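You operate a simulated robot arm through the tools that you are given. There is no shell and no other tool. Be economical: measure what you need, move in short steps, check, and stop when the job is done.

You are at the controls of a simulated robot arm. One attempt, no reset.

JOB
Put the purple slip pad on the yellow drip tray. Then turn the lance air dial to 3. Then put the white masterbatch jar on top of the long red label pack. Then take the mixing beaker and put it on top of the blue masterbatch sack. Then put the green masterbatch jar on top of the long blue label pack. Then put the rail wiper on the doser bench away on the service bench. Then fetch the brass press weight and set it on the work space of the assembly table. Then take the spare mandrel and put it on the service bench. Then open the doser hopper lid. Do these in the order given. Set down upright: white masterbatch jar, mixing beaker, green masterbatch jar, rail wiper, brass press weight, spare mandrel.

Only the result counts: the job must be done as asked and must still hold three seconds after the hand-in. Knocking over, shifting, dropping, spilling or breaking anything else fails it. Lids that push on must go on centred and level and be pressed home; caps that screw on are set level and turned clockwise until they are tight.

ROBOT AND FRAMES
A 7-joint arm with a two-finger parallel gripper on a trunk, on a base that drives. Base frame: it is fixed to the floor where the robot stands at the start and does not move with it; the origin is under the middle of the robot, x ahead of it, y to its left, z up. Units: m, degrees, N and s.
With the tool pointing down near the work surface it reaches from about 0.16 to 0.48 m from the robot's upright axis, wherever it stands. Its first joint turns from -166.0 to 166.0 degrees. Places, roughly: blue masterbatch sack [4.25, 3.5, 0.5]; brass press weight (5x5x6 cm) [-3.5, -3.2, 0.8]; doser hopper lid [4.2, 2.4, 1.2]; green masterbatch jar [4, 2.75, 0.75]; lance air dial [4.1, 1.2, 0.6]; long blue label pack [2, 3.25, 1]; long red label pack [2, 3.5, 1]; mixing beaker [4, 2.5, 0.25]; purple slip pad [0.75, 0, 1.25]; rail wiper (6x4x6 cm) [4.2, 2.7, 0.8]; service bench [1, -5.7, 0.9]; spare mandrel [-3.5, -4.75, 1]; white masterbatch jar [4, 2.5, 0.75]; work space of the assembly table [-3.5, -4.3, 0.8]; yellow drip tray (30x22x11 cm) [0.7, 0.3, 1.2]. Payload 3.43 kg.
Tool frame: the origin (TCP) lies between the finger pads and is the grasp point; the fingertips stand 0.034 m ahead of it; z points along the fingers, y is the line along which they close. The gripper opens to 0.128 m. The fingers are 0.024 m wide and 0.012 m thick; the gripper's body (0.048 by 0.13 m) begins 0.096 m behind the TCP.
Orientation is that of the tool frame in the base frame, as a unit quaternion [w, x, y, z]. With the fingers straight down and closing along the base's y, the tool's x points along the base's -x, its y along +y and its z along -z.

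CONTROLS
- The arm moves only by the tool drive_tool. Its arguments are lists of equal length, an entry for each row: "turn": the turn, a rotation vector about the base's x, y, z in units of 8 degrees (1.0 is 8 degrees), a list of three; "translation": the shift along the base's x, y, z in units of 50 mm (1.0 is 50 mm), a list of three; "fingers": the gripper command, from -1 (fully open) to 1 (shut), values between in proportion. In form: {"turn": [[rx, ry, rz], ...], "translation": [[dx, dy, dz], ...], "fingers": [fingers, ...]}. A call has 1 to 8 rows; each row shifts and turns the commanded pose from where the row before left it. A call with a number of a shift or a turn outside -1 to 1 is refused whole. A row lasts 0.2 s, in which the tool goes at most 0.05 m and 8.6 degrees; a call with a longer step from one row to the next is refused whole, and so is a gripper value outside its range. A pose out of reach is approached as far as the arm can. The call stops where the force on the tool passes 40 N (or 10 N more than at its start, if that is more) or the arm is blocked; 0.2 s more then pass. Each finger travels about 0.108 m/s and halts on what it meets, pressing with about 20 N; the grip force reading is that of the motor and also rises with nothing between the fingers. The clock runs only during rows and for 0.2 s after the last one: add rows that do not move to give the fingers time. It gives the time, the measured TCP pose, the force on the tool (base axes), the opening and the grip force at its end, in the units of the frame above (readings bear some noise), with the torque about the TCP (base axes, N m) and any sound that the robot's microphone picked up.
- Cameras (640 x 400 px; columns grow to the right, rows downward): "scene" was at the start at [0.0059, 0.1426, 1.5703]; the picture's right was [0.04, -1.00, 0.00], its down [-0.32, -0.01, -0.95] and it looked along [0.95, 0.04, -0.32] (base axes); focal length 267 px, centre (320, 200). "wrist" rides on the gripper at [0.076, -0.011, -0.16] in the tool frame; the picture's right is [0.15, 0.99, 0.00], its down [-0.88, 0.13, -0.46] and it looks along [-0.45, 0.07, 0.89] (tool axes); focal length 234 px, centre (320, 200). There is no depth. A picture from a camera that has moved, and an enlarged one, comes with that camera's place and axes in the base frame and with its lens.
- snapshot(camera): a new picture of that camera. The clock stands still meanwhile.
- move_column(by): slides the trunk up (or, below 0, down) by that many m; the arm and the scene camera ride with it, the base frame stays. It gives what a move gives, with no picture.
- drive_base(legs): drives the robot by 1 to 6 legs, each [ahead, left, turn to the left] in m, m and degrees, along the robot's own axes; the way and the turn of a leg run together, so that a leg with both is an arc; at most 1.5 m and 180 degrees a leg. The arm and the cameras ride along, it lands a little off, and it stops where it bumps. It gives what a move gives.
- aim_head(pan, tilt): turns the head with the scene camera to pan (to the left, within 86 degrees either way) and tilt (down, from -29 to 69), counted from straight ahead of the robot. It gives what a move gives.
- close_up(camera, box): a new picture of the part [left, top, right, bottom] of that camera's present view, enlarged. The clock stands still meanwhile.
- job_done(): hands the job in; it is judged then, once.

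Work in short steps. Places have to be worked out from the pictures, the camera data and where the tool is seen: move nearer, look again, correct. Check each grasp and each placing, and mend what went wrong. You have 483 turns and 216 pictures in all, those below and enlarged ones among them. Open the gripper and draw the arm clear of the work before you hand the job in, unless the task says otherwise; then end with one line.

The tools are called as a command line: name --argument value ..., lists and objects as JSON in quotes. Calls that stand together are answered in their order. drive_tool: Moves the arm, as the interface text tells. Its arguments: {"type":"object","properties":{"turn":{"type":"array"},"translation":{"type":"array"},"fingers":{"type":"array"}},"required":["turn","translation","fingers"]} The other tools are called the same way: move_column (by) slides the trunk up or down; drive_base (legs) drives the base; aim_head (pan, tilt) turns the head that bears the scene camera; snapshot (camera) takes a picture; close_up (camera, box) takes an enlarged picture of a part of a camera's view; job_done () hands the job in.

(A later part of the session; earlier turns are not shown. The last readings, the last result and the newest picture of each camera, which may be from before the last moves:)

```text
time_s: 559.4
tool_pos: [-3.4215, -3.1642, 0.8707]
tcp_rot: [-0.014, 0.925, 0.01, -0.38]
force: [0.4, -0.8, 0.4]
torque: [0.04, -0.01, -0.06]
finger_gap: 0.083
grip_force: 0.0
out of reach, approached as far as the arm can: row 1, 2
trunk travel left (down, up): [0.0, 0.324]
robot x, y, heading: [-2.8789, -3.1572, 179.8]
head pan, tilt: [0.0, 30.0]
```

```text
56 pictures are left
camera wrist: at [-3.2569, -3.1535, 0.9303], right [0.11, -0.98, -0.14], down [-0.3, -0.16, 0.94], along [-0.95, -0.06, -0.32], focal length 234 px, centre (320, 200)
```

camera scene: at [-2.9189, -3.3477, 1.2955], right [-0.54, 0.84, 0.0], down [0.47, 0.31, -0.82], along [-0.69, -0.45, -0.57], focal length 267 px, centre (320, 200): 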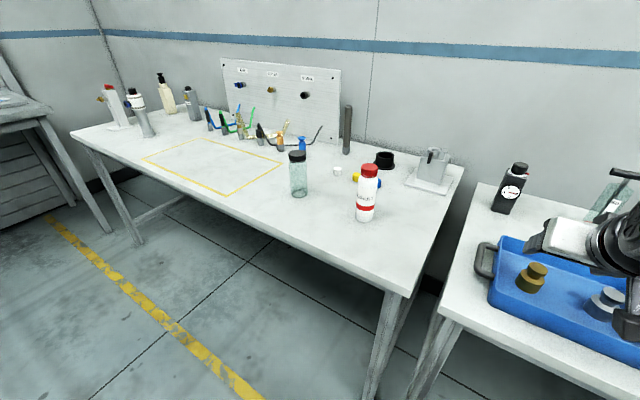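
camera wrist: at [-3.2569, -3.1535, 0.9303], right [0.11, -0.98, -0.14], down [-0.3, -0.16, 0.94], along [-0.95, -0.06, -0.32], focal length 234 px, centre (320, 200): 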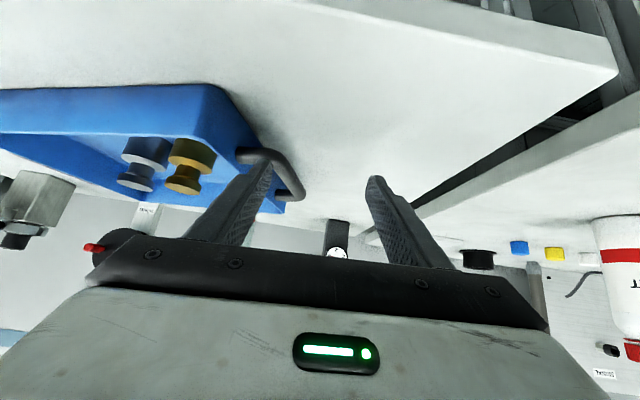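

The tray appears to have shifted sideways – the arm must have swung while out of reach. I lift clear and look.

drive_tool --turn '[[0, 0, 0], [0, 0, 0], [0, 0, 0], [0, 0, 0]]' --translation '[[0, 0, 0.4], [0, 0, 0.6], [0, 0, 0.8], [0, 0, 0]]' --fingers '[-0.3, -0.3, -0.3, -0.3]'

drive_base --legs '[[-0.3, 0, 0]]'

aim_head --pan 0 --tilt 30

snapshot --camera "scene"

snapshot --camera "wrist"

```text
time_s: 560.4
tool_pos: [-3.4242, -3.1685, 0.9428]
tcp_rot: [-0.014, 0.924, 0.009, -0.381]
force: [0.2, 0.2, 0.2]
torque: [0.01, 0.03, 0.0]
finger_gap: 0.0829
grip_force: 0.0
out of reach, approached as far as the arm can: row 1, 2
trunk travel left (down, up): [0.0, 0.324]
robot x, y, heading: [-2.8796, -3.1578, 179.7]
head pan, tilt: [0.0, 30.0]
```

```text
time_s: 562.4
tool_pos: [-3.1313, -3.1682, 0.9411]
tcp_rot: [-0.013, 0.924, 0.011, -0.382]
force: [0.5, 0.2, -0.1]
torque: [0.01, -0.03, 0.01]
finger_gap: 0.0831
grip_force: 0.1
trunk travel left (down, up): [0.0, 0.324]
robot x, y, heading: [-2.5878, -3.1576, 180.0]
head pan, tilt: [0.0, 30.0]
```

```text
time_s: 563.0
tool_pos: [-3.1312, -3.1689, 0.9422]
tcp_rot: [-0.014, 0.924, 0.01, -0.382]
force: [0.5, -0.3, -0.2]
torque: [-0.02, 0.01, 0.02]
finger_gap: 0.0831
grip_force: 0.0
trunk travel left (down, up): [0.0, 0.324]
robot x, y, heading: [-2.5872, -3.1591, 180.3]
head pan, tilt: [0.0, 30.0]
```

```text
55 pictures are left
camera scene: at [-2.5838, -3.2999, 1.3025], right [0.0, 1.0, 0.0], down [0.5, 0.0, -0.87], along [-0.87, 0.0, -0.5], focal length 267 px, centre (320, 200)
```

scene: 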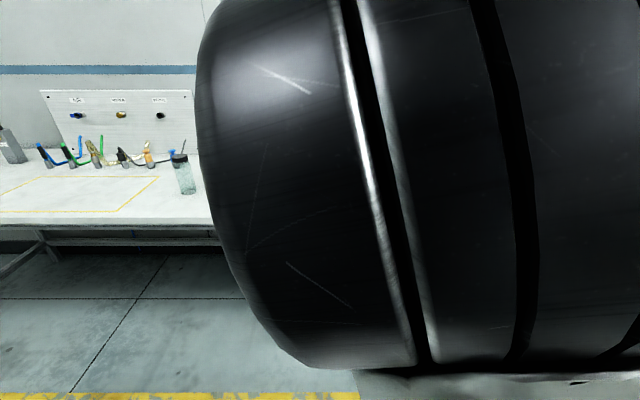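

```text
54 pictures are left
camera wrist: at [-2.9656, -3.1577, 1.0012], right [0.11, -0.98, -0.14], down [-0.3, -0.16, 0.94], along [-0.95, -0.06, -0.31], focal length 234 px, centre (320, 200)
```

wrist: 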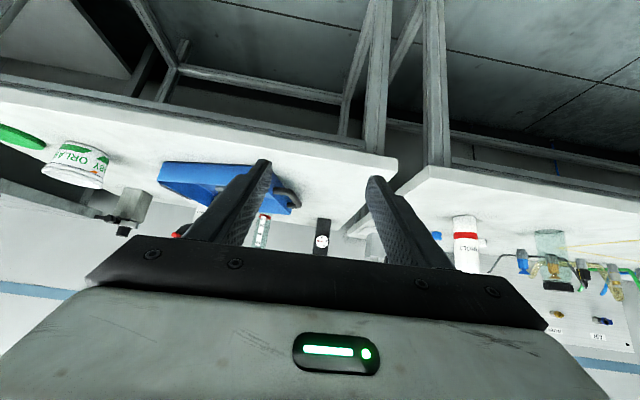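

The arm got into an awkward fold. I re-extend it to a known good pose (30° tilt, ~0.6 m out, z≈1.0).

drive_tool --turn '[[0, 0.5, 0], [0, 0.5, 0], [0, 0.5, 0], [0, 0.4, 0], [0, 0, 0]]' --translation '[[-0.4, 0, 0.2], [-0.4, 0, 0.2], [-0.3, 0, 0.2], [-0.1, 0, 0.2], [0, 0, 0]]' --fingers '[-0.3, -0.3, -0.3, -0.3, -0.3]'

snapshot --camera "scene"

```text
time_s: 564.2
tool_pos: [-3.1918, -3.1678, 0.9814]
tcp_rot: [-0.015, 0.865, 0.008, -0.502]
force: [-0.7, 0.5, 0.9]
torque: [-0.01, 0.01, -0.01]
finger_gap: 0.0831
grip_force: 0.1
trunk travel left (down, up): [0.0, 0.324]
robot x, y, heading: [-2.5843, -3.1609, 180.0]
head pan, tilt: [0.0, 30.0]
```

```text
53 pictures are left
camera scene: at [-2.5838, -3.2999, 1.3024], right [0.0, 1.0, 0.0], down [0.5, 0.0, -0.87], along [-0.87, 0.0, -0.5], focal length 267 px, centre (320, 200)
```

scene: 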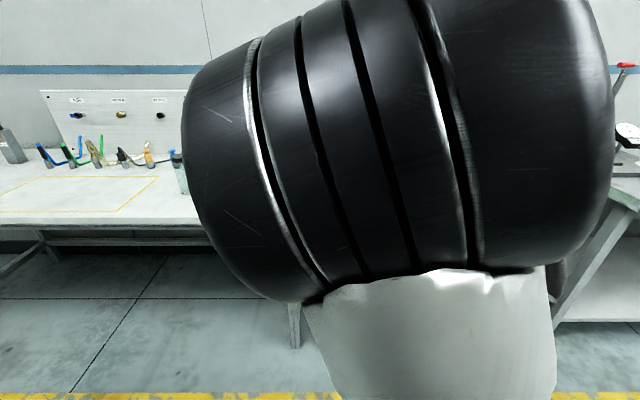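

Extend the arm further to straighten the elbow out of view.

drive_tool --turn '[[0, 0, 0], [0, 0, 0], [0, 0, 0], [0, 0, 0], [0, 0, 0]]' --translation '[[-0.4, 0, 0], [-0.4, 0, 0], [-0.3, 0, 0], [-0.3, 0, 0], [0, 0, 0]]' --fingers '[-0.3, -0.3, -0.3, -0.3, -0.3]'

aim_head --pan -20 --tilt 30

snapshot --camera "scene"

```text
time_s: 565.4
tool_pos: [-3.2629, -3.1682, 0.9826]
tcp_rot: [-0.014, 0.865, 0.008, -0.501]
force: [0.0, 0.0, -0.2]
torque: [-0.01, 0.03, 0.04]
finger_gap: 0.0832
grip_force: 0.1
trunk travel left (down, up): [0.0, 0.324]
robot x, y, heading: [-2.5893, -3.1581, 180.0]
head pan, tilt: [0.0, 30.0]
```

```text
time_s: 566.2
tool_pos: [-3.2609, -3.1694, 0.9821]
tcp_rot: [-0.015, 0.865, 0.007, -0.501]
force: [0.5, 0.8, -0.4]
torque: [0.0, -0.02, -0.02]
finger_gap: 0.0831
grip_force: 0.1
trunk travel left (down, up): [0.0, 0.324]
robot x, y, heading: [-2.5872, -3.159, 179.9]
head pan, tilt: [-20.0, 30.0]
```

```text
52 pictures are left
camera scene: at [-2.5783, -3.269, 1.3025], right [0.34, 0.94, 0.0], down [0.47, -0.17, -0.87], along [-0.81, 0.3, -0.5], focal length 267 px, centre (320, 200)
```

scene: 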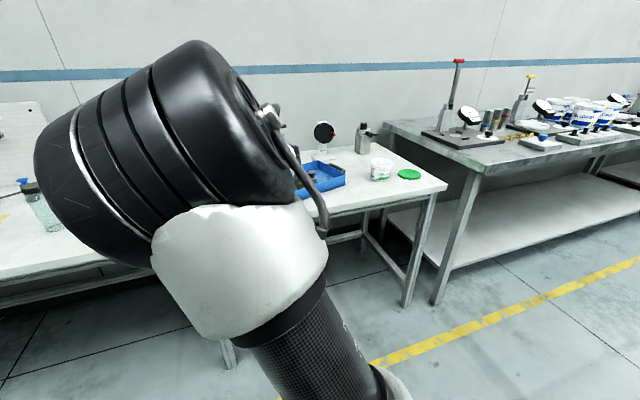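

close_up --camera "scene" --box '[270, 110, 430, 230]'

```text
3.33 times, centred on (350, 170) of scene
camera zoom: at [-2.5783, -3.269, 1.3025], right [0.34, 0.94, 0.0], down [0.47, -0.17, -0.87], along [-0.81, 0.3, -0.5], focal length 889 px, centre (220, 300)
```

zoom: 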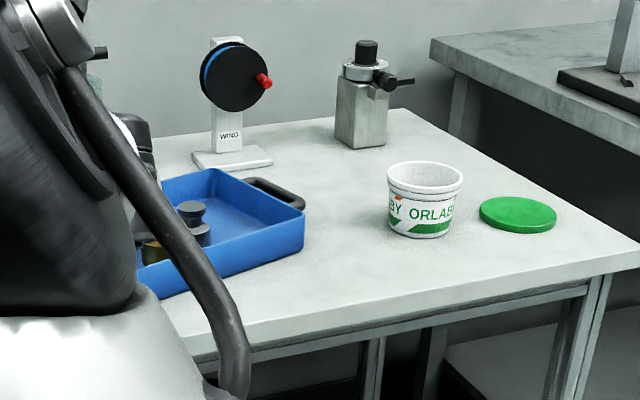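

The tray slid about 12 cm toward +y. I first fetch the weight (with the 30° pose that reaches well), then push the tray back. Shift the base and look with the wrist camera.

drive_base --legs '[[0, -0.12, 0]]'

snapshot --camera "wrist"

```text
time_s: 568.0
tool_pos: [-3.2616, -3.0492, 0.9826]
tcp_rot: [-0.014, 0.866, 0.009, -0.5]
force: [-0.4, -0.6, 0.0]
torque: [-0.02, -0.01, 0.02]
finger_gap: 0.0835
grip_force: 0.0
trunk travel left (down, up): [0.0, 0.324]
robot x, y, heading: [-2.578, -3.0405, -180.0]
head pan, tilt: [-20.0, 30.0]
```

```text
50 pictures are left
camera wrist: at [-3.0857, -3.0384, 0.9953], right [0.07, -0.98, -0.16], down [-0.04, -0.16, 0.99], along [-1.0, -0.06, -0.06], focal length 234 px, centre (320, 200)
```

wrist: 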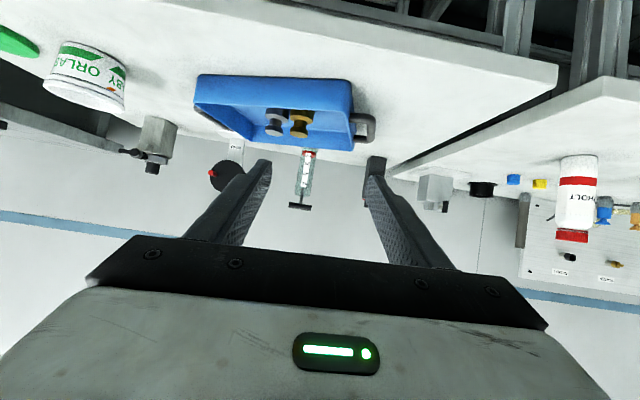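

close_up --camera "wrist" --box '[180, 60, 392, 180]'

```text
3.02 times, centred on (286, 120) of wrist
camera zoom: at [-3.0857, -3.0384, 0.9953], right [0.07, -0.98, -0.16], down [-0.04, -0.16, 0.99], along [-1.0, -0.06, -0.06], focal length 707 px, centre (423, 442)
```

zoom: 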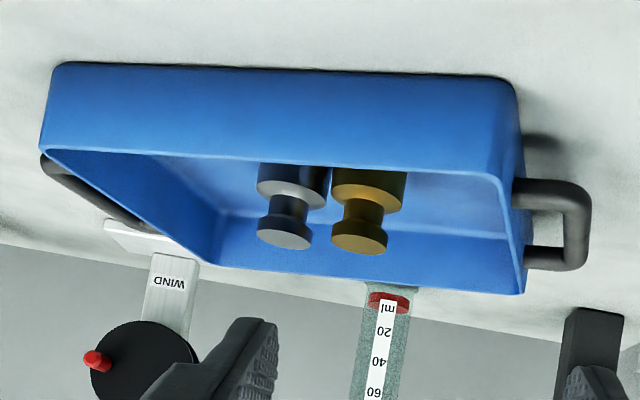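

Brass now stands against the steel weight (spacing ≈52 mm), so only the knobs can be gripped. I move in for a close look in the reliable 30° pose.

drive_tool --turn '[[0, 0, 0], [0, 0, 0], [0, 0, 0], [0, 0, 0]]' --translation '[[0.8, 0, 0], [0.8, 0, 0], [0.8, 0, 0], [0, 0, 0]]' --fingers '[0.2, 0.2, 0.2, 0.2]'

drive_base --legs '[[0.3, -0.035, 0]]'

snapshot --camera "wrist"

```text
time_s: 569.0
tool_pos: [-3.1406, -3.0504, 0.9828]
tcp_rot: [-0.015, 0.866, 0.008, -0.5]
force: [0.6, -0.8, 0.3]
torque: [0.02, 0.0, 0.01]
finger_gap: 0.0514
grip_force: 0.0
trunk travel left (down, up): [0.0, 0.324]
robot x, y, heading: [-2.5866, -3.037, -180.1]
head pan, tilt: [-20.0, 30.0]
```

```text
time_s: 571.1
tool_pos: [-3.4413, -3.0162, 0.9828]
tcp_rot: [-0.015, 0.866, 0.007, -0.5]
force: [0.2, -0.1, 0.7]
torque: [0.0, -0.02, -0.01]
finger_gap: 0.0513
grip_force: 0.1
trunk travel left (down, up): [0.0, 0.324]
robot x, y, heading: [-2.8858, -3.0036, -180.3]
head pan, tilt: [-20.0, 30.0]
```

```text
48 pictures are left
camera wrist: at [-3.2651, -3.0051, 0.9964], right [0.07, -0.98, -0.16], down [-0.04, -0.16, 0.99], along [-1.0, -0.06, -0.06], focal length 234 px, centre (320, 200)
```

wrist: 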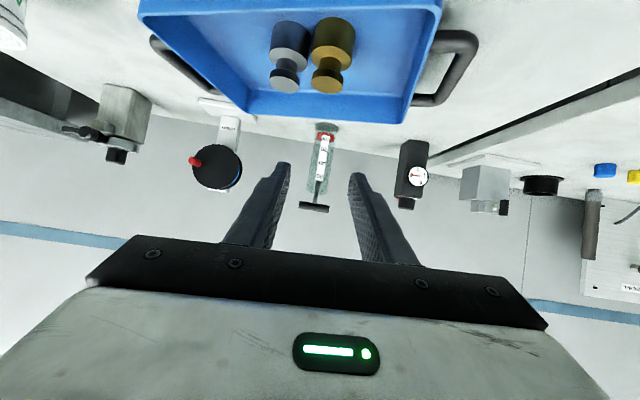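

Brass knob ≈ (−3.512, −3.007, 0.854), gap to the steel knob ≈11 mm at y≈−2.984. With the 51 mm opening the left finger lines up with that gap. Descend first in front.

drive_tool --turn '[[0, 0, 0], [0, 0, 0], [0, 0, 0], [0, 0, 0]]' --translation '[[0, 0, -0.5], [0, 0, -0.5], [-0.2, 0, -0.6], [0, 0, 0]]' --fingers '[0.2, 0.2, 0.2, 0.2]'

snapshot --camera "wrist"

```text
time_s: 572.1
tool_pos: [-3.4498, -3.0155, 0.9005]
tcp_rot: [-0.014, 0.866, 0.008, -0.5]
force: [1.1, -0.1, -0.6]
torque: [-0.02, 0.0, 0.03]
finger_gap: 0.0515
grip_force: 0.1
trunk travel left (down, up): [0.0, 0.324]
robot x, y, heading: [-2.8873, -3.0068, 180.2]
head pan, tilt: [-20.0, 30.0]
```

```text
47 pictures are left
camera wrist: at [-3.2744, -3.0048, 0.9144], right [0.07, -0.98, -0.16], down [-0.04, -0.16, 0.99], along [-1.0, -0.06, -0.06], focal length 234 px, centre (320, 200)
```

wrist: 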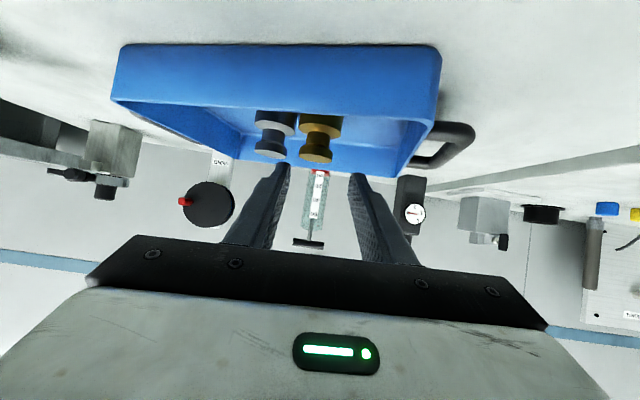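

Consistent. Advance slowly along the axis.

drive_tool --turn '[[0, 0, 0], [0, 0, 0], [0, 0, 0], [0, 0, 0], [0, 0, 0], [0, 0, 0]]' --translation '[[-0.3, 0, -0.16], [-0.3, 0, -0.16], [-0.2, 0, -0.12], [-0.2, 0, -0.12], [-0.22, 0, -0.12], [0, 0, 0]]' --fingers '[0.2, 0.2, 0.2, 0.2, 0.2, 0.2]'

snapshot --camera "wrist"

```text
time_s: 573.5
tool_pos: [-3.5114, -3.0132, 0.8672]
tcp_rot: [-0.014, 0.866, 0.008, -0.501]
force: [0.5, -0.6, -0.2]
torque: [0.02, 0.02, 0.01]
finger_gap: 0.0511
grip_force: 0.0
trunk travel left (down, up): [0.0, 0.324]
robot x, y, heading: [-2.8894, -3.0018, 179.9]
head pan, tilt: [-20.0, 30.0]
```

```text
46 pictures are left
camera wrist: at [-3.3357, -3.0038, 0.8816], right [0.07, -0.98, -0.16], down [-0.04, -0.16, 0.99], along [-1.0, -0.06, -0.06], focal length 234 px, centre (320, 200)
```

wrist: 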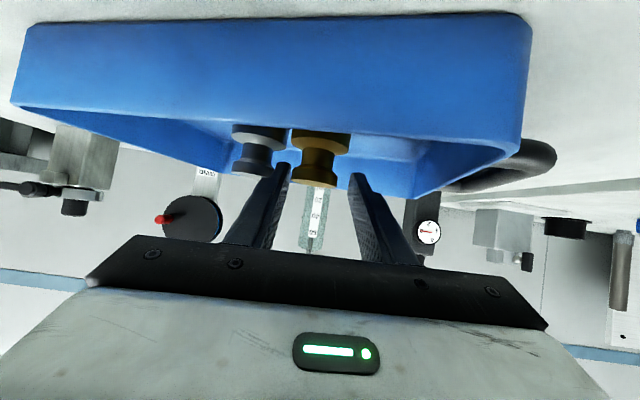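

The left finger slipped between the knobs without force. Close on the brass knob.

drive_tool --turn '[[0, 0, 0], [0, 0, 0], [0, 0, 0], [0, 0, 0]]' --translation '[[0, 0, -0.06], [0, 0, 0], [0, 0, 0], [0, 0, 0]]' --fingers '[0.3, 1, 1, 1]'

drive_tool --turn '[[0, 0, 0], [0, 0, 0], [0, 0, 0]]' --translation '[[0, 0, 0.2], [0, 0, 0.3], [0, 0, 0]]' --fingers '[1, 1, 1]'

snapshot --camera "wrist"

```text
time_s: 574.5
tool_pos: [-3.5115, -3.0157, 0.8652]
tcp_rot: [-0.014, 0.866, 0.008, -0.5]
force: [-0.3, 1.7, 2.0]
torque: [-0.01, 0.03, -0.02]
finger_gap: 0.0332
grip_force: 20.0
trunk travel left (down, up): [0.0, 0.324]
robot x, y, heading: [-2.8885, -3.0067, 180.2]
head pan, tilt: [-20.0, 30.0]
```

```text
time_s: 575.3
tool_pos: [-3.5124, -3.0154, 0.8907]
tcp_rot: [-0.015, 0.866, 0.008, -0.5]
force: [-0.4, 0.5, -3.4]
torque: [-0.01, -0.01, 0.01]
finger_gap: 0.0335
grip_force: 20.1
trunk travel left (down, up): [0.0, 0.324]
robot x, y, heading: [-2.8846, -3.0077, -180.0]
head pan, tilt: [-20.0, 30.0]
```

```text
45 pictures are left
camera wrist: at [-3.336, -3.004, 0.9038], right [0.07, -0.98, -0.16], down [-0.05, -0.16, 0.99], along [-1.0, -0.06, -0.06], focal length 234 px, centre (320, 200)
```

wrist: 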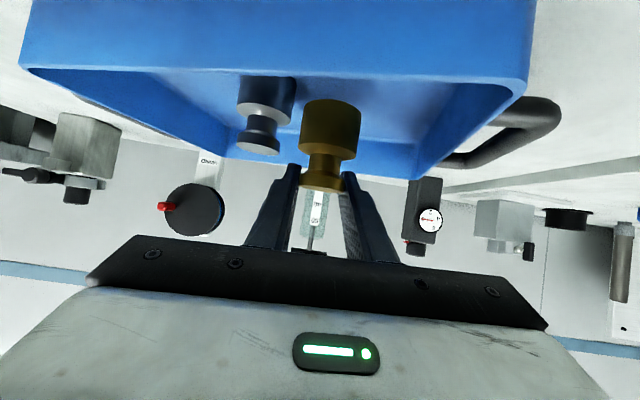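

Brass weight lifted cleanly. Raise it, back out, and go to the work space at y≈−4.3.

drive_tool --turn '[[0, 0, 0], [0, 0, 0], [0, 0, 0], [0, 0, 0]]' --translation '[[0, 0, 0.6], [0, 0, 0.7], [0, 0, 0.7], [0, 0, 0]]' --fingers '[1, 1, 1, 1]'

drive_base --legs '[[-0.3, 0, 0], [0, 1.3, 0], [0.3, 0, 0]]'

snapshot --camera "wrist"

```text
time_s: 576.3
tool_pos: [-3.5123, -3.0162, 0.9934]
tcp_rot: [-0.015, 0.866, 0.007, -0.5]
force: [0.0, -0.5, -3.7]
torque: [0.03, 0.01, 0.0]
finger_gap: 0.0332
grip_force: 19.8
trunk travel left (down, up): [0.0, 0.324]
robot x, y, heading: [-2.8893, -2.9997, -180.1]
head pan, tilt: [-20.0, 30.0]
```

```text
time_s: 592.1
tool_pos: [-3.5269, -4.2806, 0.9938]
tcp_rot: [-0.018, 0.866, 0.001, -0.5]
force: [0.5, 0.1, -2.9]
torque: [0.0, -0.01, -0.01]
finger_gap: 0.0335
grip_force: 20.1
trunk travel left (down, up): [0.0, 0.324]
robot x, y, heading: [-2.9014, -4.2778, 178.9]
head pan, tilt: [-20.0, 30.0]
```

```text
44 pictures are left
camera wrist: at [-3.3498, -4.2731, 1.0057], right [0.06, -0.99, -0.16], down [-0.05, -0.16, 0.99], along [-1.0, -0.05, -0.06], focal length 234 px, centre (320, 200)
```

wrist: 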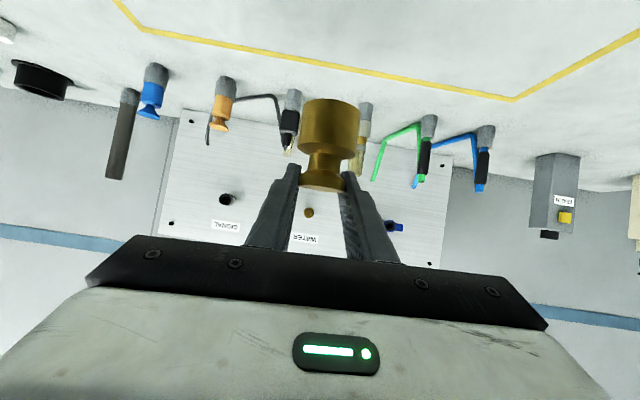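

The weight hangs over the work space rectangle. Lower to just above the table.

drive_tool --turn '[[0, 0, 0], [0, 0, 0], [0, 0, 0], [0, 0, 0], [0, 0, 0]]' --translation '[[0, 0, -0.7], [0, 0, -0.7], [0, 0, -0.7], [0, 0, -0.5], [0, 0, 0]]' --fingers '[1, 1, 1, 1, 1]'

snapshot --camera "wrist"

```text
time_s: 593.3
tool_pos: [-3.5269, -4.2817, 0.8619]
tcp_rot: [-0.019, 0.866, 0.0, -0.5]
force: [0.1, 0.3, -2.9]
torque: [0.0, 0.01, -0.01]
finger_gap: 0.0336
grip_force: 19.7
trunk travel left (down, up): [0.0, 0.324]
robot x, y, heading: [-2.8984, -4.277, 178.9]
head pan, tilt: [-20.0, 30.0]
```

```text
43 pictures are left
camera wrist: at [-3.3514, -4.2732, 0.8758], right [0.06, -0.99, -0.16], down [-0.05, -0.16, 0.99], along [-1.0, -0.05, -0.06], focal length 234 px, centre (320, 200)
```

wrist: 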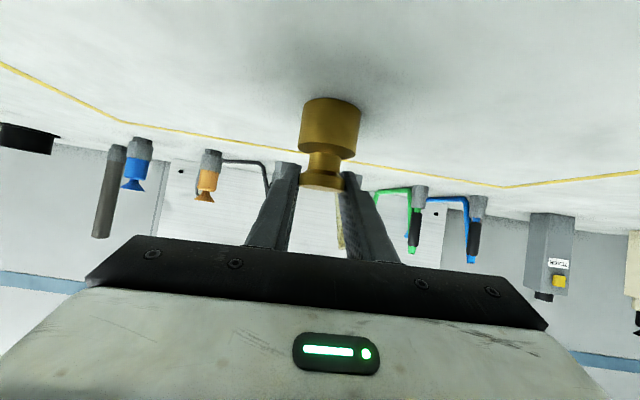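

drive_tool --turn '[[0, 0, 0], [0, 0, 0]]' --translation '[[0, 0, -0.12], [0, 0, 0]]' --fingers '[1, 1]'

drive_tool --turn '[[0, 0, 0], [0, 0, 0]]' --translation '[[0, 0, -0.08], [0, 0, 0]]' --fingers '[1, 1]'

drive_tool --turn '[[0, 0, 0], [0, 0, 0]]' --translation '[[0, 0, -0.08], [0, 0, 0]]' --fingers '[1, 1]'

```text
time_s: 593.9
tool_pos: [-3.5282, -4.2809, 0.8588]
tcp_rot: [-0.018, 0.864, 0.0, -0.503]
force: [-1.8, 2.4, 14.3]
torque: [-0.09, -0.02, 0.08]
finger_gap: 0.0336
grip_force: 19.8
trunk travel left (down, up): [0.0, 0.324]
robot x, y, heading: [-2.9011, -4.281, 179.0]
head pan, tilt: [-20.0, 30.0]
```

```text
time_s: 594.5
tool_pos: [-3.5266, -4.2795, 0.8529]
tcp_rot: [-0.019, 0.865, 0.0, -0.501]
force: [-1.5, 4.1, 15.4]
torque: [-0.16, -0.05, 0.06]
finger_gap: 0.0338
grip_force: 19.9
trunk travel left (down, up): [0.0, 0.324]
robot x, y, heading: [-2.8966, -4.2798, 179.0]
head pan, tilt: [-20.0, 30.0]
```

```text
time_s: 595.1
tool_pos: [-3.5263, -4.2803, 0.8509]
tcp_rot: [-0.018, 0.864, 0.0, -0.503]
force: [0.2, 2.9, 24.7]
torque: [-0.4, 0.09, 0.04]
finger_gap: 0.0338
grip_force: 20.1
trunk travel left (down, up): [0.0, 0.324]
robot x, y, heading: [-2.898, -4.2773, 178.9]
head pan, tilt: [-20.0, 30.0]
```

Contact; relieve, release and retreat.

drive_tool --turn '[[0, 0, 0], [0, 0, 0], [0, 0, 0], [0, 0, 0], [0, 0, 0], [0, 0, 0]]' --translation '[[0, 0, 0.07], [0, 0, 0], [0, 0, 0], [0, 0, 0], [0, 0, 0], [0, 0, 0]]' --fingers '[1, 1, 0.3, 0.2, 0.1, 0.1]'

drive_tool --turn '[[0, 0, 0], [0, 0, 0], [0, 0, 0], [0, 0, 0]]' --translation '[[0.3, 0, 0.2], [0.5, 0, 0.5], [0.3, 0, 0.7], [0, 0, 0]]' --fingers '[0.1, 0.1, 0.1, 0.1]'

snapshot --camera "wrist"

```text
time_s: 596.5
tool_pos: [-3.5261, -4.2809, 0.8517]
tcp_rot: [-0.018, 0.866, 0.001, -0.5]
force: [-0.7, 0.2, -0.6]
torque: [0.02, 0.0, -0.03]
finger_gap: 0.0577
grip_force: 0.0
trunk travel left (down, up): [0.0, 0.324]
robot x, y, heading: [-2.8993, -4.2776, 178.8]
head pan, tilt: [-20.0, 30.0]
```

```text
time_s: 597.5
tool_pos: [-3.4701, -4.278, 0.9229]
tcp_rot: [-0.02, 0.866, 0.0, -0.499]
force: [0.0, 0.4, 0.9]
torque: [-0.01, 0.01, -0.03]
finger_gap: 0.0575
grip_force: 0.2
trunk travel left (down, up): [0.0, 0.324]
robot x, y, heading: [-2.9021, -4.2788, 178.9]
head pan, tilt: [-20.0, 30.0]
```

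```text
42 pictures are left
camera wrist: at [-3.2946, -4.2719, 0.9362], right [0.06, -0.99, -0.16], down [-0.05, -0.16, 0.99], along [-1.0, -0.05, -0.06], focal length 234 px, centre (320, 200)
```

wrist: 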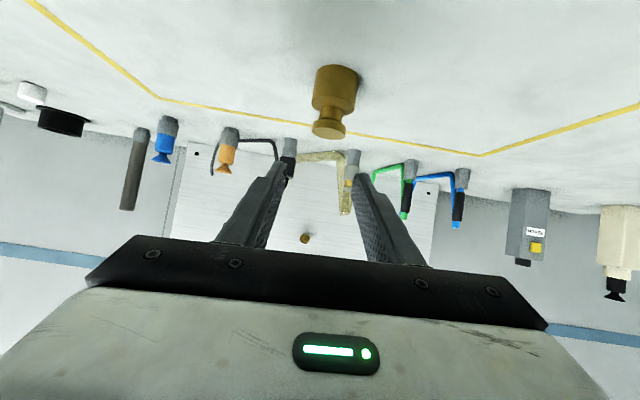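

The brass weight stands in the work space. Now repair the tray: go back in front of it and survey with the wrist camera.

drive_base --legs '[[-0.28, 0, 1.1], [0, -1.25, 0]]'

drive_tool --turn '[[0, 0, 0], [0, 0, 0], [0, 0, 0], [0, 0, 0]]' --translation '[[-0.3, 0, 0.6], [-0.3, 0, 0.6], [-0.3, 0, 0.6], [0, 0, 0]]' --fingers '[1, 1, 1, 1]'

close_up --camera "wrist" --box '[160, 30, 480, 200]'

```text
time_s: 611.3
tool_pos: [-3.1863, -3.034, 0.9223]
tcp_rot: [-0.016, 0.866, 0.005, -0.5]
force: [-0.5, 0.0, 0.3]
torque: [-0.03, -0.02, -0.01]
finger_gap: 0.0575
grip_force: 0.0
trunk travel left (down, up): [0.0, 0.324]
robot x, y, heading: [-2.6158, -3.0257, 179.8]
head pan, tilt: [-20.0, 30.0]
```

```text
time_s: 612.3
tool_pos: [-3.2318, -3.0346, 1.0148]
tcp_rot: [-0.017, 0.866, 0.006, -0.5]
force: [1.1, 0.5, 0.2]
torque: [0.01, 0.0, -0.01]
finger_gap: 0.0
grip_force: 20.7
trunk travel left (down, up): [0.0, 0.324]
robot x, y, heading: [-2.616, -3.0238, 179.6]
head pan, tilt: [-20.0, 30.0]
```

```text
2.00 times, centred on (320, 115) of wrist
camera zoom: at [-3.0553, -3.0243, 1.0285], right [0.07, -0.98, -0.16], down [-0.04, -0.16, 0.99], along [-1.0, -0.06, -0.06], focal length 468 px, centre (320, 370)
```

zoom: 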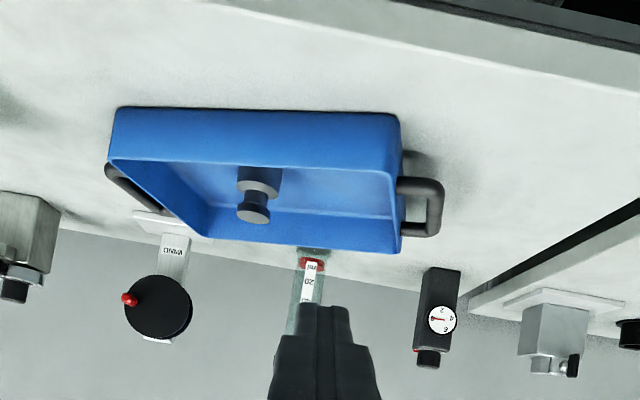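

Tray's front edge now runs from (−3.427, −3.076) to (−3.506, −2.817), i.e. yawed 17° and shifted; originally it was at x≈−3.423, y −3.241…−2.970. I'll grip its right (−y) end wall and drag it back. First position the base and yaw the tool.

drive_base --legs '[[0.24, 0.135, 0]]'

drive_tool --turn '[[0, 0, 0.7], [0, 0, 0.7], [0, 0, 0.7], [0, 0, 0], [0, 0, 0]]' --translation '[[0.3, 0.5, -0.1], [0.3, 0.6, -0.2], [0.4, 0.6, -0.2], [0.3, 0.4, -0.4], [0, 0, 0]]' --fingers '[0, 0, 0, 0, 0]'

snapshot --camera "wrist"

```text
time_s: 614.3
tool_pos: [-3.4666, -3.1686, 1.0152]
tcp_rot: [-0.016, 0.866, 0.005, -0.5]
force: [-0.1, 0.0, 0.4]
torque: [0.01, -0.01, -0.03]
finger_gap: 0.0001
grip_force: 20.0
trunk travel left (down, up): [0.0, 0.324]
robot x, y, heading: [-2.8515, -3.1611, 179.8]
head pan, tilt: [-20.0, 30.0]
```

```text
time_s: 615.5
tool_pos: [-3.4014, -3.0621, 0.9696]
tcp_rot: [0.058, 0.855, 0.133, -0.497]
force: [-0.1, 0.3, -0.4]
torque: [-0.03, 0.03, 0.0]
finger_gap: 0.0639
grip_force: 0.0
trunk travel left (down, up): [0.0, 0.324]
robot x, y, heading: [-2.8476, -3.1601, 179.9]
head pan, tilt: [-20.0, 30.0]
```

```text
40 pictures are left
camera wrist: at [-3.2363, -3.0021, 0.9823], right [0.35, -0.92, -0.16], down [0.0, -0.17, 0.99], along [-0.94, -0.35, -0.06], focal length 234 px, centre (320, 200)
```

wrist: 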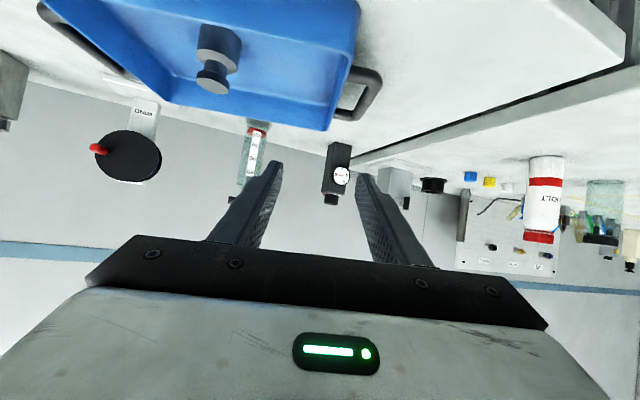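

The wall lines up with the tool. Lower in front of it, then advance along the wall.

drive_tool --turn '[[0, 0, 0], [0, 0, 0], [0, 0, 0], [0, 0, 0]]' --translation '[[0.1, -0.04, -0.6], [0.1, 0, -0.6], [0, 0, -0.65], [0, 0, 0]]' --fingers '[0, 0, 0, 0]'

snapshot --camera "wrist"

```text
time_s: 616.5
tool_pos: [-3.3918, -3.0643, 0.8769]
tcp_rot: [0.058, 0.855, 0.132, -0.498]
force: [0.6, -0.1, -0.7]
torque: [0.0, 0.02, 0.01]
finger_gap: 0.064
grip_force: 0.0
trunk travel left (down, up): [0.0, 0.324]
robot x, y, heading: [-2.8478, -3.1596, 179.7]
head pan, tilt: [-20.0, 30.0]
```

```text
39 pictures are left
camera wrist: at [-3.226, -3.0037, 0.8896], right [0.35, -0.92, -0.16], down [0.0, -0.17, 0.99], along [-0.94, -0.35, -0.06], focal length 234 px, centre (320, 200)
```

wrist: 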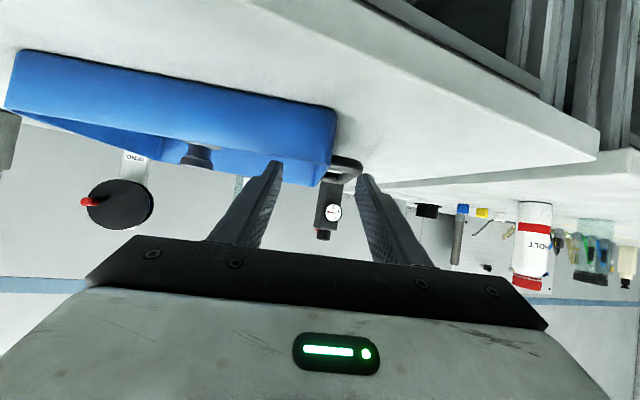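

Wall top ≈0.826, about 1 cm right of the axis. Correct and advance.

drive_tool --turn '[[0, 0, 0], [0, 0, 0], [0, 0, 0], [0, 0, 0], [0, 0, 0]]' --translation '[[0.05, -0.15, 0], [-0.4, -0.13, -0.2], [-0.5, -0.14, -0.35], [-0.45, -0.14, -0.35], [0, 0, 0]]' --fingers '[0, 0, 0, 0, 0]'

snapshot --camera "wrist"

```text
time_s: 617.5
tool_pos: [-3.455, -3.0909, 0.8454]
tcp_rot: [0.058, 0.849, 0.135, -0.508]
force: [-2.9, -2.7, 6.7]
torque: [0.25, -0.14, 0.23]
finger_gap: 0.066
grip_force: 1.9
trunk travel left (down, up): [0.0, 0.324]
robot x, y, heading: [-2.8537, -3.1575, 179.9]
head pan, tilt: [-20.0, 30.0]
stopped in row 4: the force on the tool passed its limit at 53 N (the readings are from after the stop); the commanded pose is now the measured one
```

```text
38 pictures are left
camera wrist: at [-3.2897, -3.0302, 0.8549], right [0.35, -0.92, -0.17], down [0.03, -0.17, 0.99], along [-0.94, -0.35, -0.03], focal length 234 px, centre (320, 200)
```

wrist: 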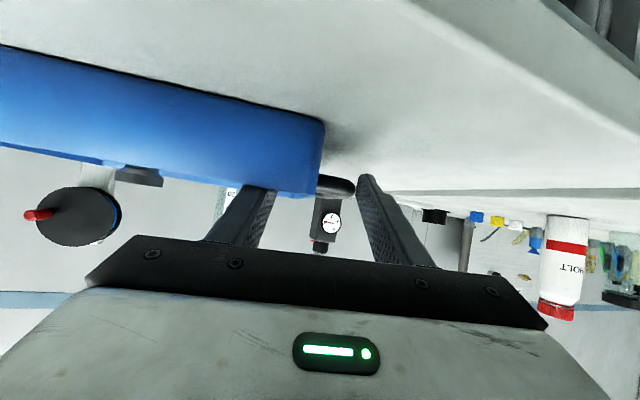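

The finger touched the front rim. Raise 4 mm and close on the end wall here.

drive_tool --turn '[[0, 0, 0], [0, 0, 0], [0, 0, 0], [0, 0, 0], [0, 0, 0]]' --translation '[[0, 0, 0.08], [0, 0, 0], [0, 0, 0], [0, 0, 0], [0, 0, 0]]' --fingers '[0, 0, 1, 1, 1]'

snapshot --camera "wrist"

```text
time_s: 618.7
tool_pos: [-3.4546, -3.0912, 0.8479]
tcp_rot: [0.057, 0.85, 0.133, -0.506]
force: [1.0, 0.0, 0.5]
torque: [0.05, -0.46, 0.06]
finger_gap: 0.048
grip_force: 20.1
trunk travel left (down, up): [0.0, 0.324]
robot x, y, heading: [-2.8527, -3.1595, 179.5]
head pan, tilt: [-20.0, 30.0]
```

```text
37 pictures are left
camera wrist: at [-3.2889, -3.0298, 0.8577], right [0.35, -0.92, -0.17], down [0.02, -0.17, 0.99], along [-0.94, -0.35, -0.04], focal length 234 px, centre (320, 200)
```

wrist: 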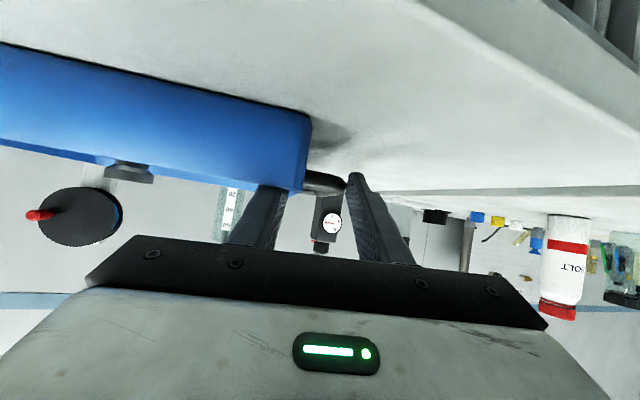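

Gripped between inner wall and handle. Drag toward −y while rotating back, in two parts.

drive_tool --turn '[[0, 0, -0.27], [0, 0, -0.27], [0, 0, -0.27], [0, 0, -0.27], [0, 0, 0]]' --translation '[[0, -0.41, 0], [0, -0.41, 0], [0, -0.41, 0], [0, -0.41, 0], [0, 0, 0]]' --fingers '[1, 1, 1, 1, 1]'

snapshot --camera "wrist"

```text
time_s: 619.9
tool_pos: [-3.4544, -3.1711, 0.8488]
tcp_rot: [0.02, 0.858, 0.07, -0.509]
force: [-0.5, -1.8, -0.2]
torque: [0.09, -0.08, 0.29]
finger_gap: 0.0482
grip_force: 20.2
trunk travel left (down, up): [0.0, 0.324]
robot x, y, heading: [-2.8463, -3.1609, 179.8]
head pan, tilt: [-20.0, 30.0]
```

```text
36 pictures are left
camera wrist: at [-3.282, -3.1365, 0.8578], right [0.21, -0.96, -0.17], down [0.0, -0.17, 0.99], along [-0.98, -0.2, -0.04], focal length 234 px, centre (320, 200)
```

wrist: 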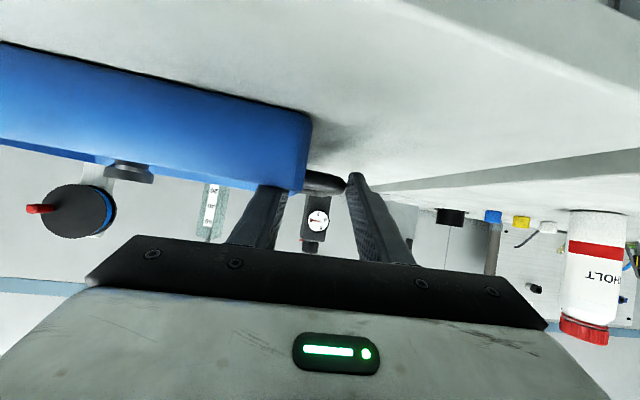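

The tray follows rigidly. Continue the second half.

drive_tool --turn '[[0, 0, -0.28], [0, 0, -0.28], [0, 0, -0.28], [0, 0, -0.28], [0, 0, 0]]' --translation '[[0, -0.42, 0], [0, -0.42, 0], [0, -0.42, 0], [-0.03, -0.4, 0], [0, 0, 0]]' --fingers '[1, 1, 1, 1, 1]'

drive_tool --turn '[[0, 0, 0], [0, 0, 0], [0, 0, 0], [0, 0, 0], [0, 0, 0], [0, 0, 0]]' --translation '[[0, 0, 0], [0, 0, 0], [0.2, 0, 0.4], [0.2, 0, 0.7], [0.2, 0, 0.8], [0, 0, 0]]' --fingers '[0, 0, 0, 0, 0, 0]'

drive_base --legs '[[-0.22, 0, 0]]'

close_up --camera "wrist" --box '[100, 20, 420, 220]'

```text
time_s: 621.1
tool_pos: [-3.456, -3.2574, 0.8475]
tcp_rot: [-0.021, 0.86, 0.002, -0.509]
force: [-0.5, -1.9, 0.5]
torque: [0.17, -0.16, 0.24]
finger_gap: 0.048
grip_force: 20.0
trunk travel left (down, up): [0.0, 0.324]
robot x, y, heading: [-2.8525, -3.1557, 180.1]
head pan, tilt: [-20.0, 30.0]
```

```text
time_s: 622.5
tool_pos: [-3.4263, -3.2541, 0.9437]
tcp_rot: [-0.021, 0.861, 0.002, -0.509]
force: [0.2, 0.3, 0.2]
torque: [0.03, 0.01, 0.02]
finger_gap: 0.0639
grip_force: 0.2
trunk travel left (down, up): [0.0, 0.324]
robot x, y, heading: [-2.8501, -3.1536, 180.0]
head pan, tilt: [-20.0, 30.0]
```

```text
time_s: 624.2
tool_pos: [-3.2095, -3.257, 0.9434]
tcp_rot: [-0.021, 0.861, 0.003, -0.509]
force: [-0.3, 0.2, -0.6]
torque: [0.02, 0.0, -0.05]
finger_gap: 0.0638
grip_force: 0.2
trunk travel left (down, up): [0.0, 0.324]
robot x, y, heading: [-2.631, -3.1574, 179.9]
head pan, tilt: [-20.0, 30.0]
```

```text
2.00 times, centred on (260, 120) of wrist
camera zoom: at [-3.0324, -3.2481, 0.9527], right [0.06, -0.98, -0.17], down [-0.03, -0.17, 0.99], along [-1.0, -0.05, -0.04], focal length 468 px, centre (440, 360)
```

zoom: 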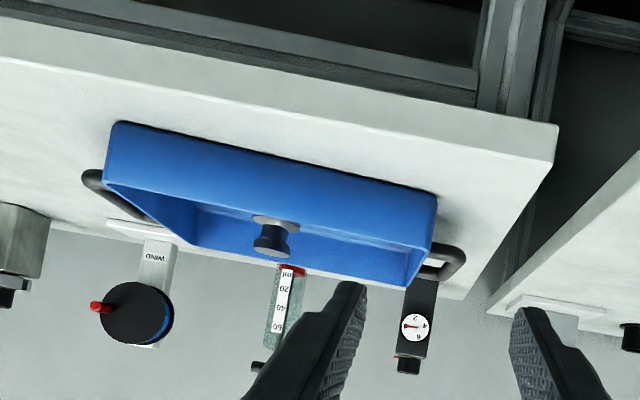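

Tray is back (y −3.239…−2.962, nearly straight). The steel weight sits ~5 cm off its old place (−3.487, −3.05); I'll pick it by the knob and restore it.

drive_base --legs '[[0.22, -0.06, 0]]'

drive_tool --turn '[[0, 0, -0.2], [0, 0, 0], [0, 0, 0], [0, 0, 0]]' --translation '[[0, 0.7, -0.1], [0, 0.7, -0.3], [0, 0.6, -0.4], [0, 0, 0]]' --fingers '[-0.1, -0.1, -0.1, -0.1]'

snapshot --camera "wrist"

```text
time_s: 625.9
tool_pos: [-3.4277, -3.1959, 0.9431]
tcp_rot: [-0.021, 0.861, 0.003, -0.508]
force: [-0.1, -0.9, -0.1]
torque: [0.0, 0.02, 0.02]
finger_gap: 0.0644
grip_force: 0.1
trunk travel left (down, up): [0.0, 0.324]
robot x, y, heading: [-2.8529, -3.0988, 179.7]
head pan, tilt: [-20.0, 30.0]
```

```text
time_s: 626.9
tool_pos: [-3.4237, -3.0958, 0.9035]
tcp_rot: [-0.028, 0.861, -0.009, -0.508]
force: [0.2, -0.2, 1.3]
torque: [0.04, 0.0, -0.02]
finger_gap: 0.0705
grip_force: 0.1
trunk travel left (down, up): [0.0, 0.324]
robot x, y, heading: [-2.8494, -3.0957, 180.3]
head pan, tilt: [-20.0, 30.0]
```

```text
34 pictures are left
camera wrist: at [-3.2478, -3.0933, 0.9126], right [0.03, -0.99, -0.17], down [-0.03, -0.17, 0.99], along [-1.0, -0.02, -0.04], focal length 234 px, centre (320, 200)
```

wrist: 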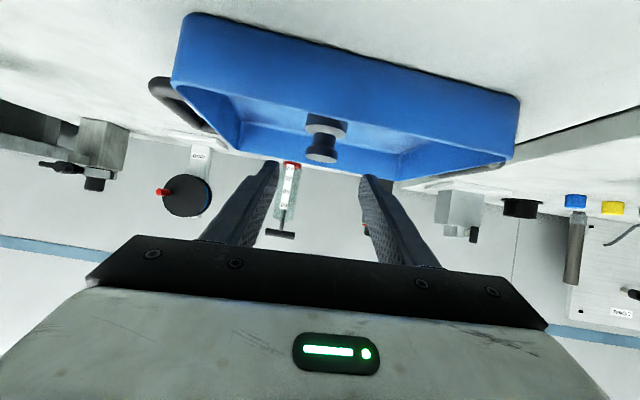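

Knob at ≈(−3.475, −3.092). Move in, grip, lift 2 cm, carry +4.5 cm in y.

drive_tool --turn '[[0, 0, 0], [0, 0, 0], [0, 0, 0], [0, 0, 0], [0, 0, 0], [0, 0, 0], [0, 0, 0]]' --translation '[[-0.35, 0.06, -0.2], [-0.35, 0, -0.25], [-0.35, 0, -0.27], [0, 0, 0], [0, 0, 0], [0, 0, 0], [0, 0, 0]]' --fingers '[-0.1, -0.1, -0.1, 1, 1, 1, 1]'

drive_tool --turn '[[0, 0, 0], [0, 0, 0], [0, 0, 0], [0, 0, 0], [0, 0, 0]]' --translation '[[0, 0, 0.2], [0, 0, 0.2], [-0.1, 0.4, 0], [0, 0.45, 0], [0, 0, 0]]' --fingers '[1, 1, 1, 1, 1]'

snapshot --camera "wrist"

```text
time_s: 628.5
tool_pos: [-3.48, -3.0919, 0.8677]
tcp_rot: [-0.027, 0.86, -0.009, -0.509]
force: [-1.6, -0.3, 1.6]
torque: [-0.11, 0.12, -0.03]
finger_gap: 0.0334
grip_force: 19.5
trunk travel left (down, up): [0.0, 0.324]
robot x, y, heading: [-2.8513, -3.1006, 180.1]
head pan, tilt: [-20.0, 30.0]
```

```text
time_s: 629.7
tool_pos: [-3.486, -3.051, 0.8857]
tcp_rot: [-0.028, 0.86, -0.009, -0.509]
force: [-0.1, -0.3, -3.7]
torque: [-0.02, -0.03, 0.02]
finger_gap: 0.0334
grip_force: 19.9
trunk travel left (down, up): [0.0, 0.324]
robot x, y, heading: [-2.8513, -3.1013, 179.8]
head pan, tilt: [-20.0, 30.0]
```

```text
33 pictures are left
camera wrist: at [-3.3087, -3.0474, 0.8962], right [0.03, -0.99, -0.17], down [-0.03, -0.17, 0.99], along [-1.0, -0.02, -0.04], focal length 234 px, centre (320, 200)
```

wrist: 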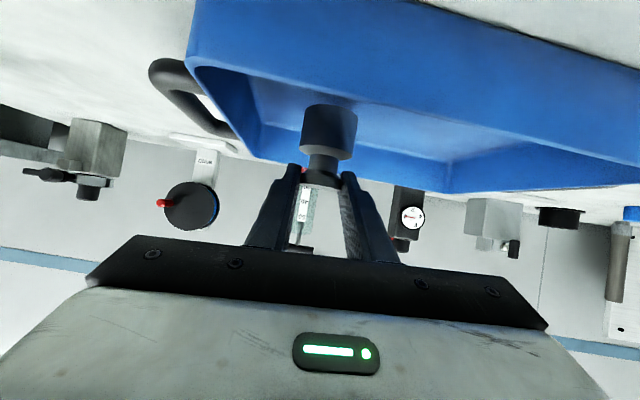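

Lower 2 cm until contact, release and retreat.

drive_tool --turn '[[0, 0, 0], [0, 0, 0], [0, 0, 0], [0, 0, 0]]' --translation '[[0, 0, -0.15], [0, 0, -0.1], [0, 0, -0.07], [0, 0, 0]]' --fingers '[1, 1, 1, 1]'

drive_tool --turn '[[0, 0, 0], [0, 0, 0], [0, 0, 0], [0, 0, 0], [0, 0, 0], [0, 0, 0], [0, 0, 0]]' --translation '[[0, 0, 0], [0, 0, 0], [0, 0, 0], [0.5, 0, 0.35], [0.5, 0, 0.6], [0.2, 0, 0.8], [0, 0, 0]]' --fingers '[0.3, 0.1, 0, 0, 0, 0, 0]'

snapshot --camera "wrist"

```text
time_s: 630.7
tool_pos: [-3.4844, -3.0509, 0.8725]
tcp_rot: [-0.027, 0.861, -0.008, -0.508]
force: [-0.5, 0.8, -2.4]
torque: [0.01, -0.04, 0.0]
finger_gap: 0.0332
grip_force: 19.5
trunk travel left (down, up): [0.0, 0.324]
robot x, y, heading: [-2.8493, -3.1, 179.9]
head pan, tilt: [-20.0, 30.0]
```

```text
time_s: 632.3
tool_pos: [-3.4246, -3.0492, 0.9569]
tcp_rot: [-0.028, 0.861, -0.009, -0.508]
force: [-0.6, -0.8, 0.0]
torque: [0.0, 0.0, 0.0]
finger_gap: 0.0642
grip_force: 0.1
trunk travel left (down, up): [0.0, 0.324]
robot x, y, heading: [-2.8516, -3.0995, 179.9]
head pan, tilt: [-20.0, 30.0]
```

```text
32 pictures are left
camera wrist: at [-3.2487, -3.0466, 0.9672], right [0.03, -0.99, -0.17], down [-0.03, -0.17, 0.99], along [-1.0, -0.02, -0.04], focal length 234 px, centre (320, 200)
```

wrist: 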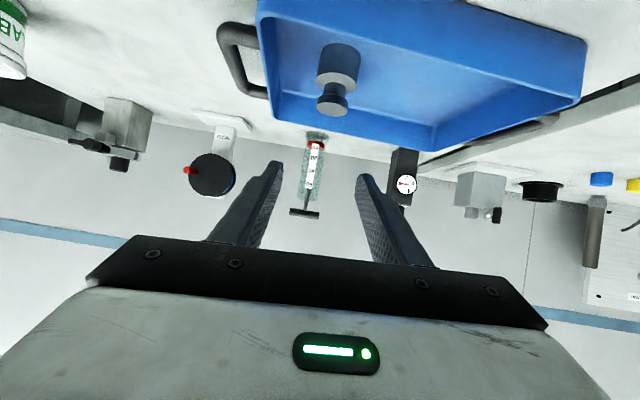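

Steel weight restored. Now the spare mandrel: back out and drive to y≈−4.8.

drive_base --legs '[[-0.27, 0, 0], [0, 1.4, 0], [0, 0.32, 0]]'

drive_tool --turn '[[0, 0, 0.2], [0, 0, 0.2], [0, 0, 0]]' --translation '[[0, -0.4, 0], [0, -0.4, 0], [0, 0, 0]]' --fingers '[-0.5, -0.5, -0.5]'

snapshot --camera "wrist"

aim_head --pan 20 --tilt 30

snapshot --camera "scene"

```text
time_s: 650.9
tool_pos: [-3.1665, -4.7871, 0.9562]
tcp_rot: [-0.029, 0.86, -0.011, -0.509]
force: [-0.6, 1.0, 0.3]
torque: [0.01, 0.01, -0.01]
finger_gap: 0.0639
grip_force: 0.0
trunk travel left (down, up): [0.0, 0.324]
robot x, y, heading: [-2.5942, -4.8389, 179.5]
head pan, tilt: [-20.0, 30.0]
```

```text
time_s: 651.7
tool_pos: [-3.1655, -4.8291, 0.9583]
tcp_rot: [-0.014, 0.86, 0.013, -0.509]
force: [0.6, -0.5, -0.5]
torque: [0.01, 0.01, 0.01]
finger_gap: 0.0961
grip_force: 0.1
trunk travel left (down, up): [0.0, 0.324]
robot x, y, heading: [-2.5922, -4.8391, 179.3]
head pan, tilt: [-20.0, 30.0]
```

```text
31 pictures are left
camera wrist: at [-2.9895, -4.8155, 0.9679], right [0.08, -0.98, -0.17], down [-0.02, -0.17, 0.99], along [-1.0, -0.07, -0.04], focal length 234 px, centre (320, 200)
```

wrist: 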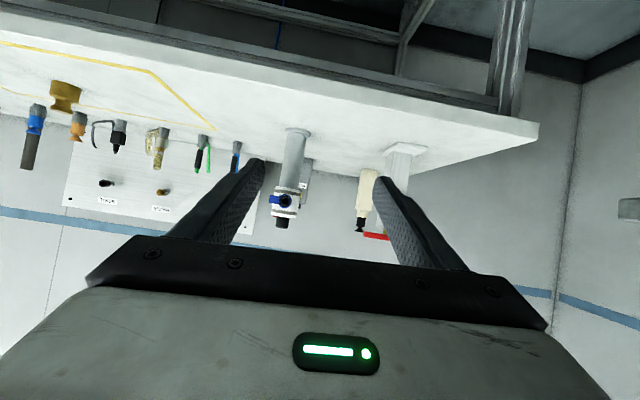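

```text
time_s: 652.7
tool_pos: [-3.1655, -4.8275, 0.9581]
tcp_rot: [-0.015, 0.861, 0.013, -0.509]
force: [-0.4, -0.6, 0.0]
torque: [0.02, 0.01, 0.0]
finger_gap: 0.0958
grip_force: 0.0
trunk travel left (down, up): [0.0, 0.324]
robot x, y, heading: [-2.5924, -4.8395, 179.8]
head pan, tilt: [20.0, 30.0]
```

```text
30 pictures are left
camera scene: at [-2.5868, -5.0106, 1.3025], right [-0.34, 0.94, 0.0], down [0.47, 0.17, -0.87], along [-0.82, -0.29, -0.5], focal length 267 px, centre (320, 200)
```

scene: 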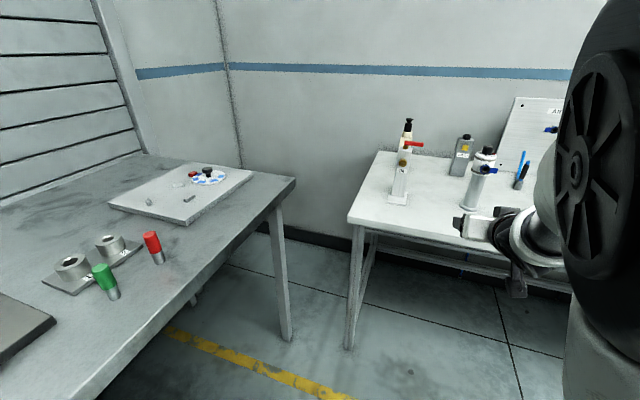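

Elbow is back on the right. Mandrel ≈ (−3.59, −4.768). Enlarge to see its shape.

close_up --camera "wrist" --box '[240, 110, 352, 240]'

```text
3.08 times, centred on (296, 175) of wrist
camera zoom: at [-2.9895, -4.8153, 0.968], right [0.08, -0.98, -0.17], down [-0.02, -0.17, 0.99], along [-1.0, -0.07, -0.04], focal length 720 px, centre (394, 277)
```

zoom: 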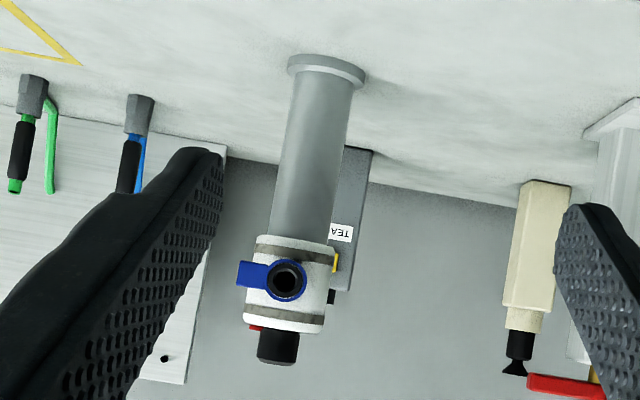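

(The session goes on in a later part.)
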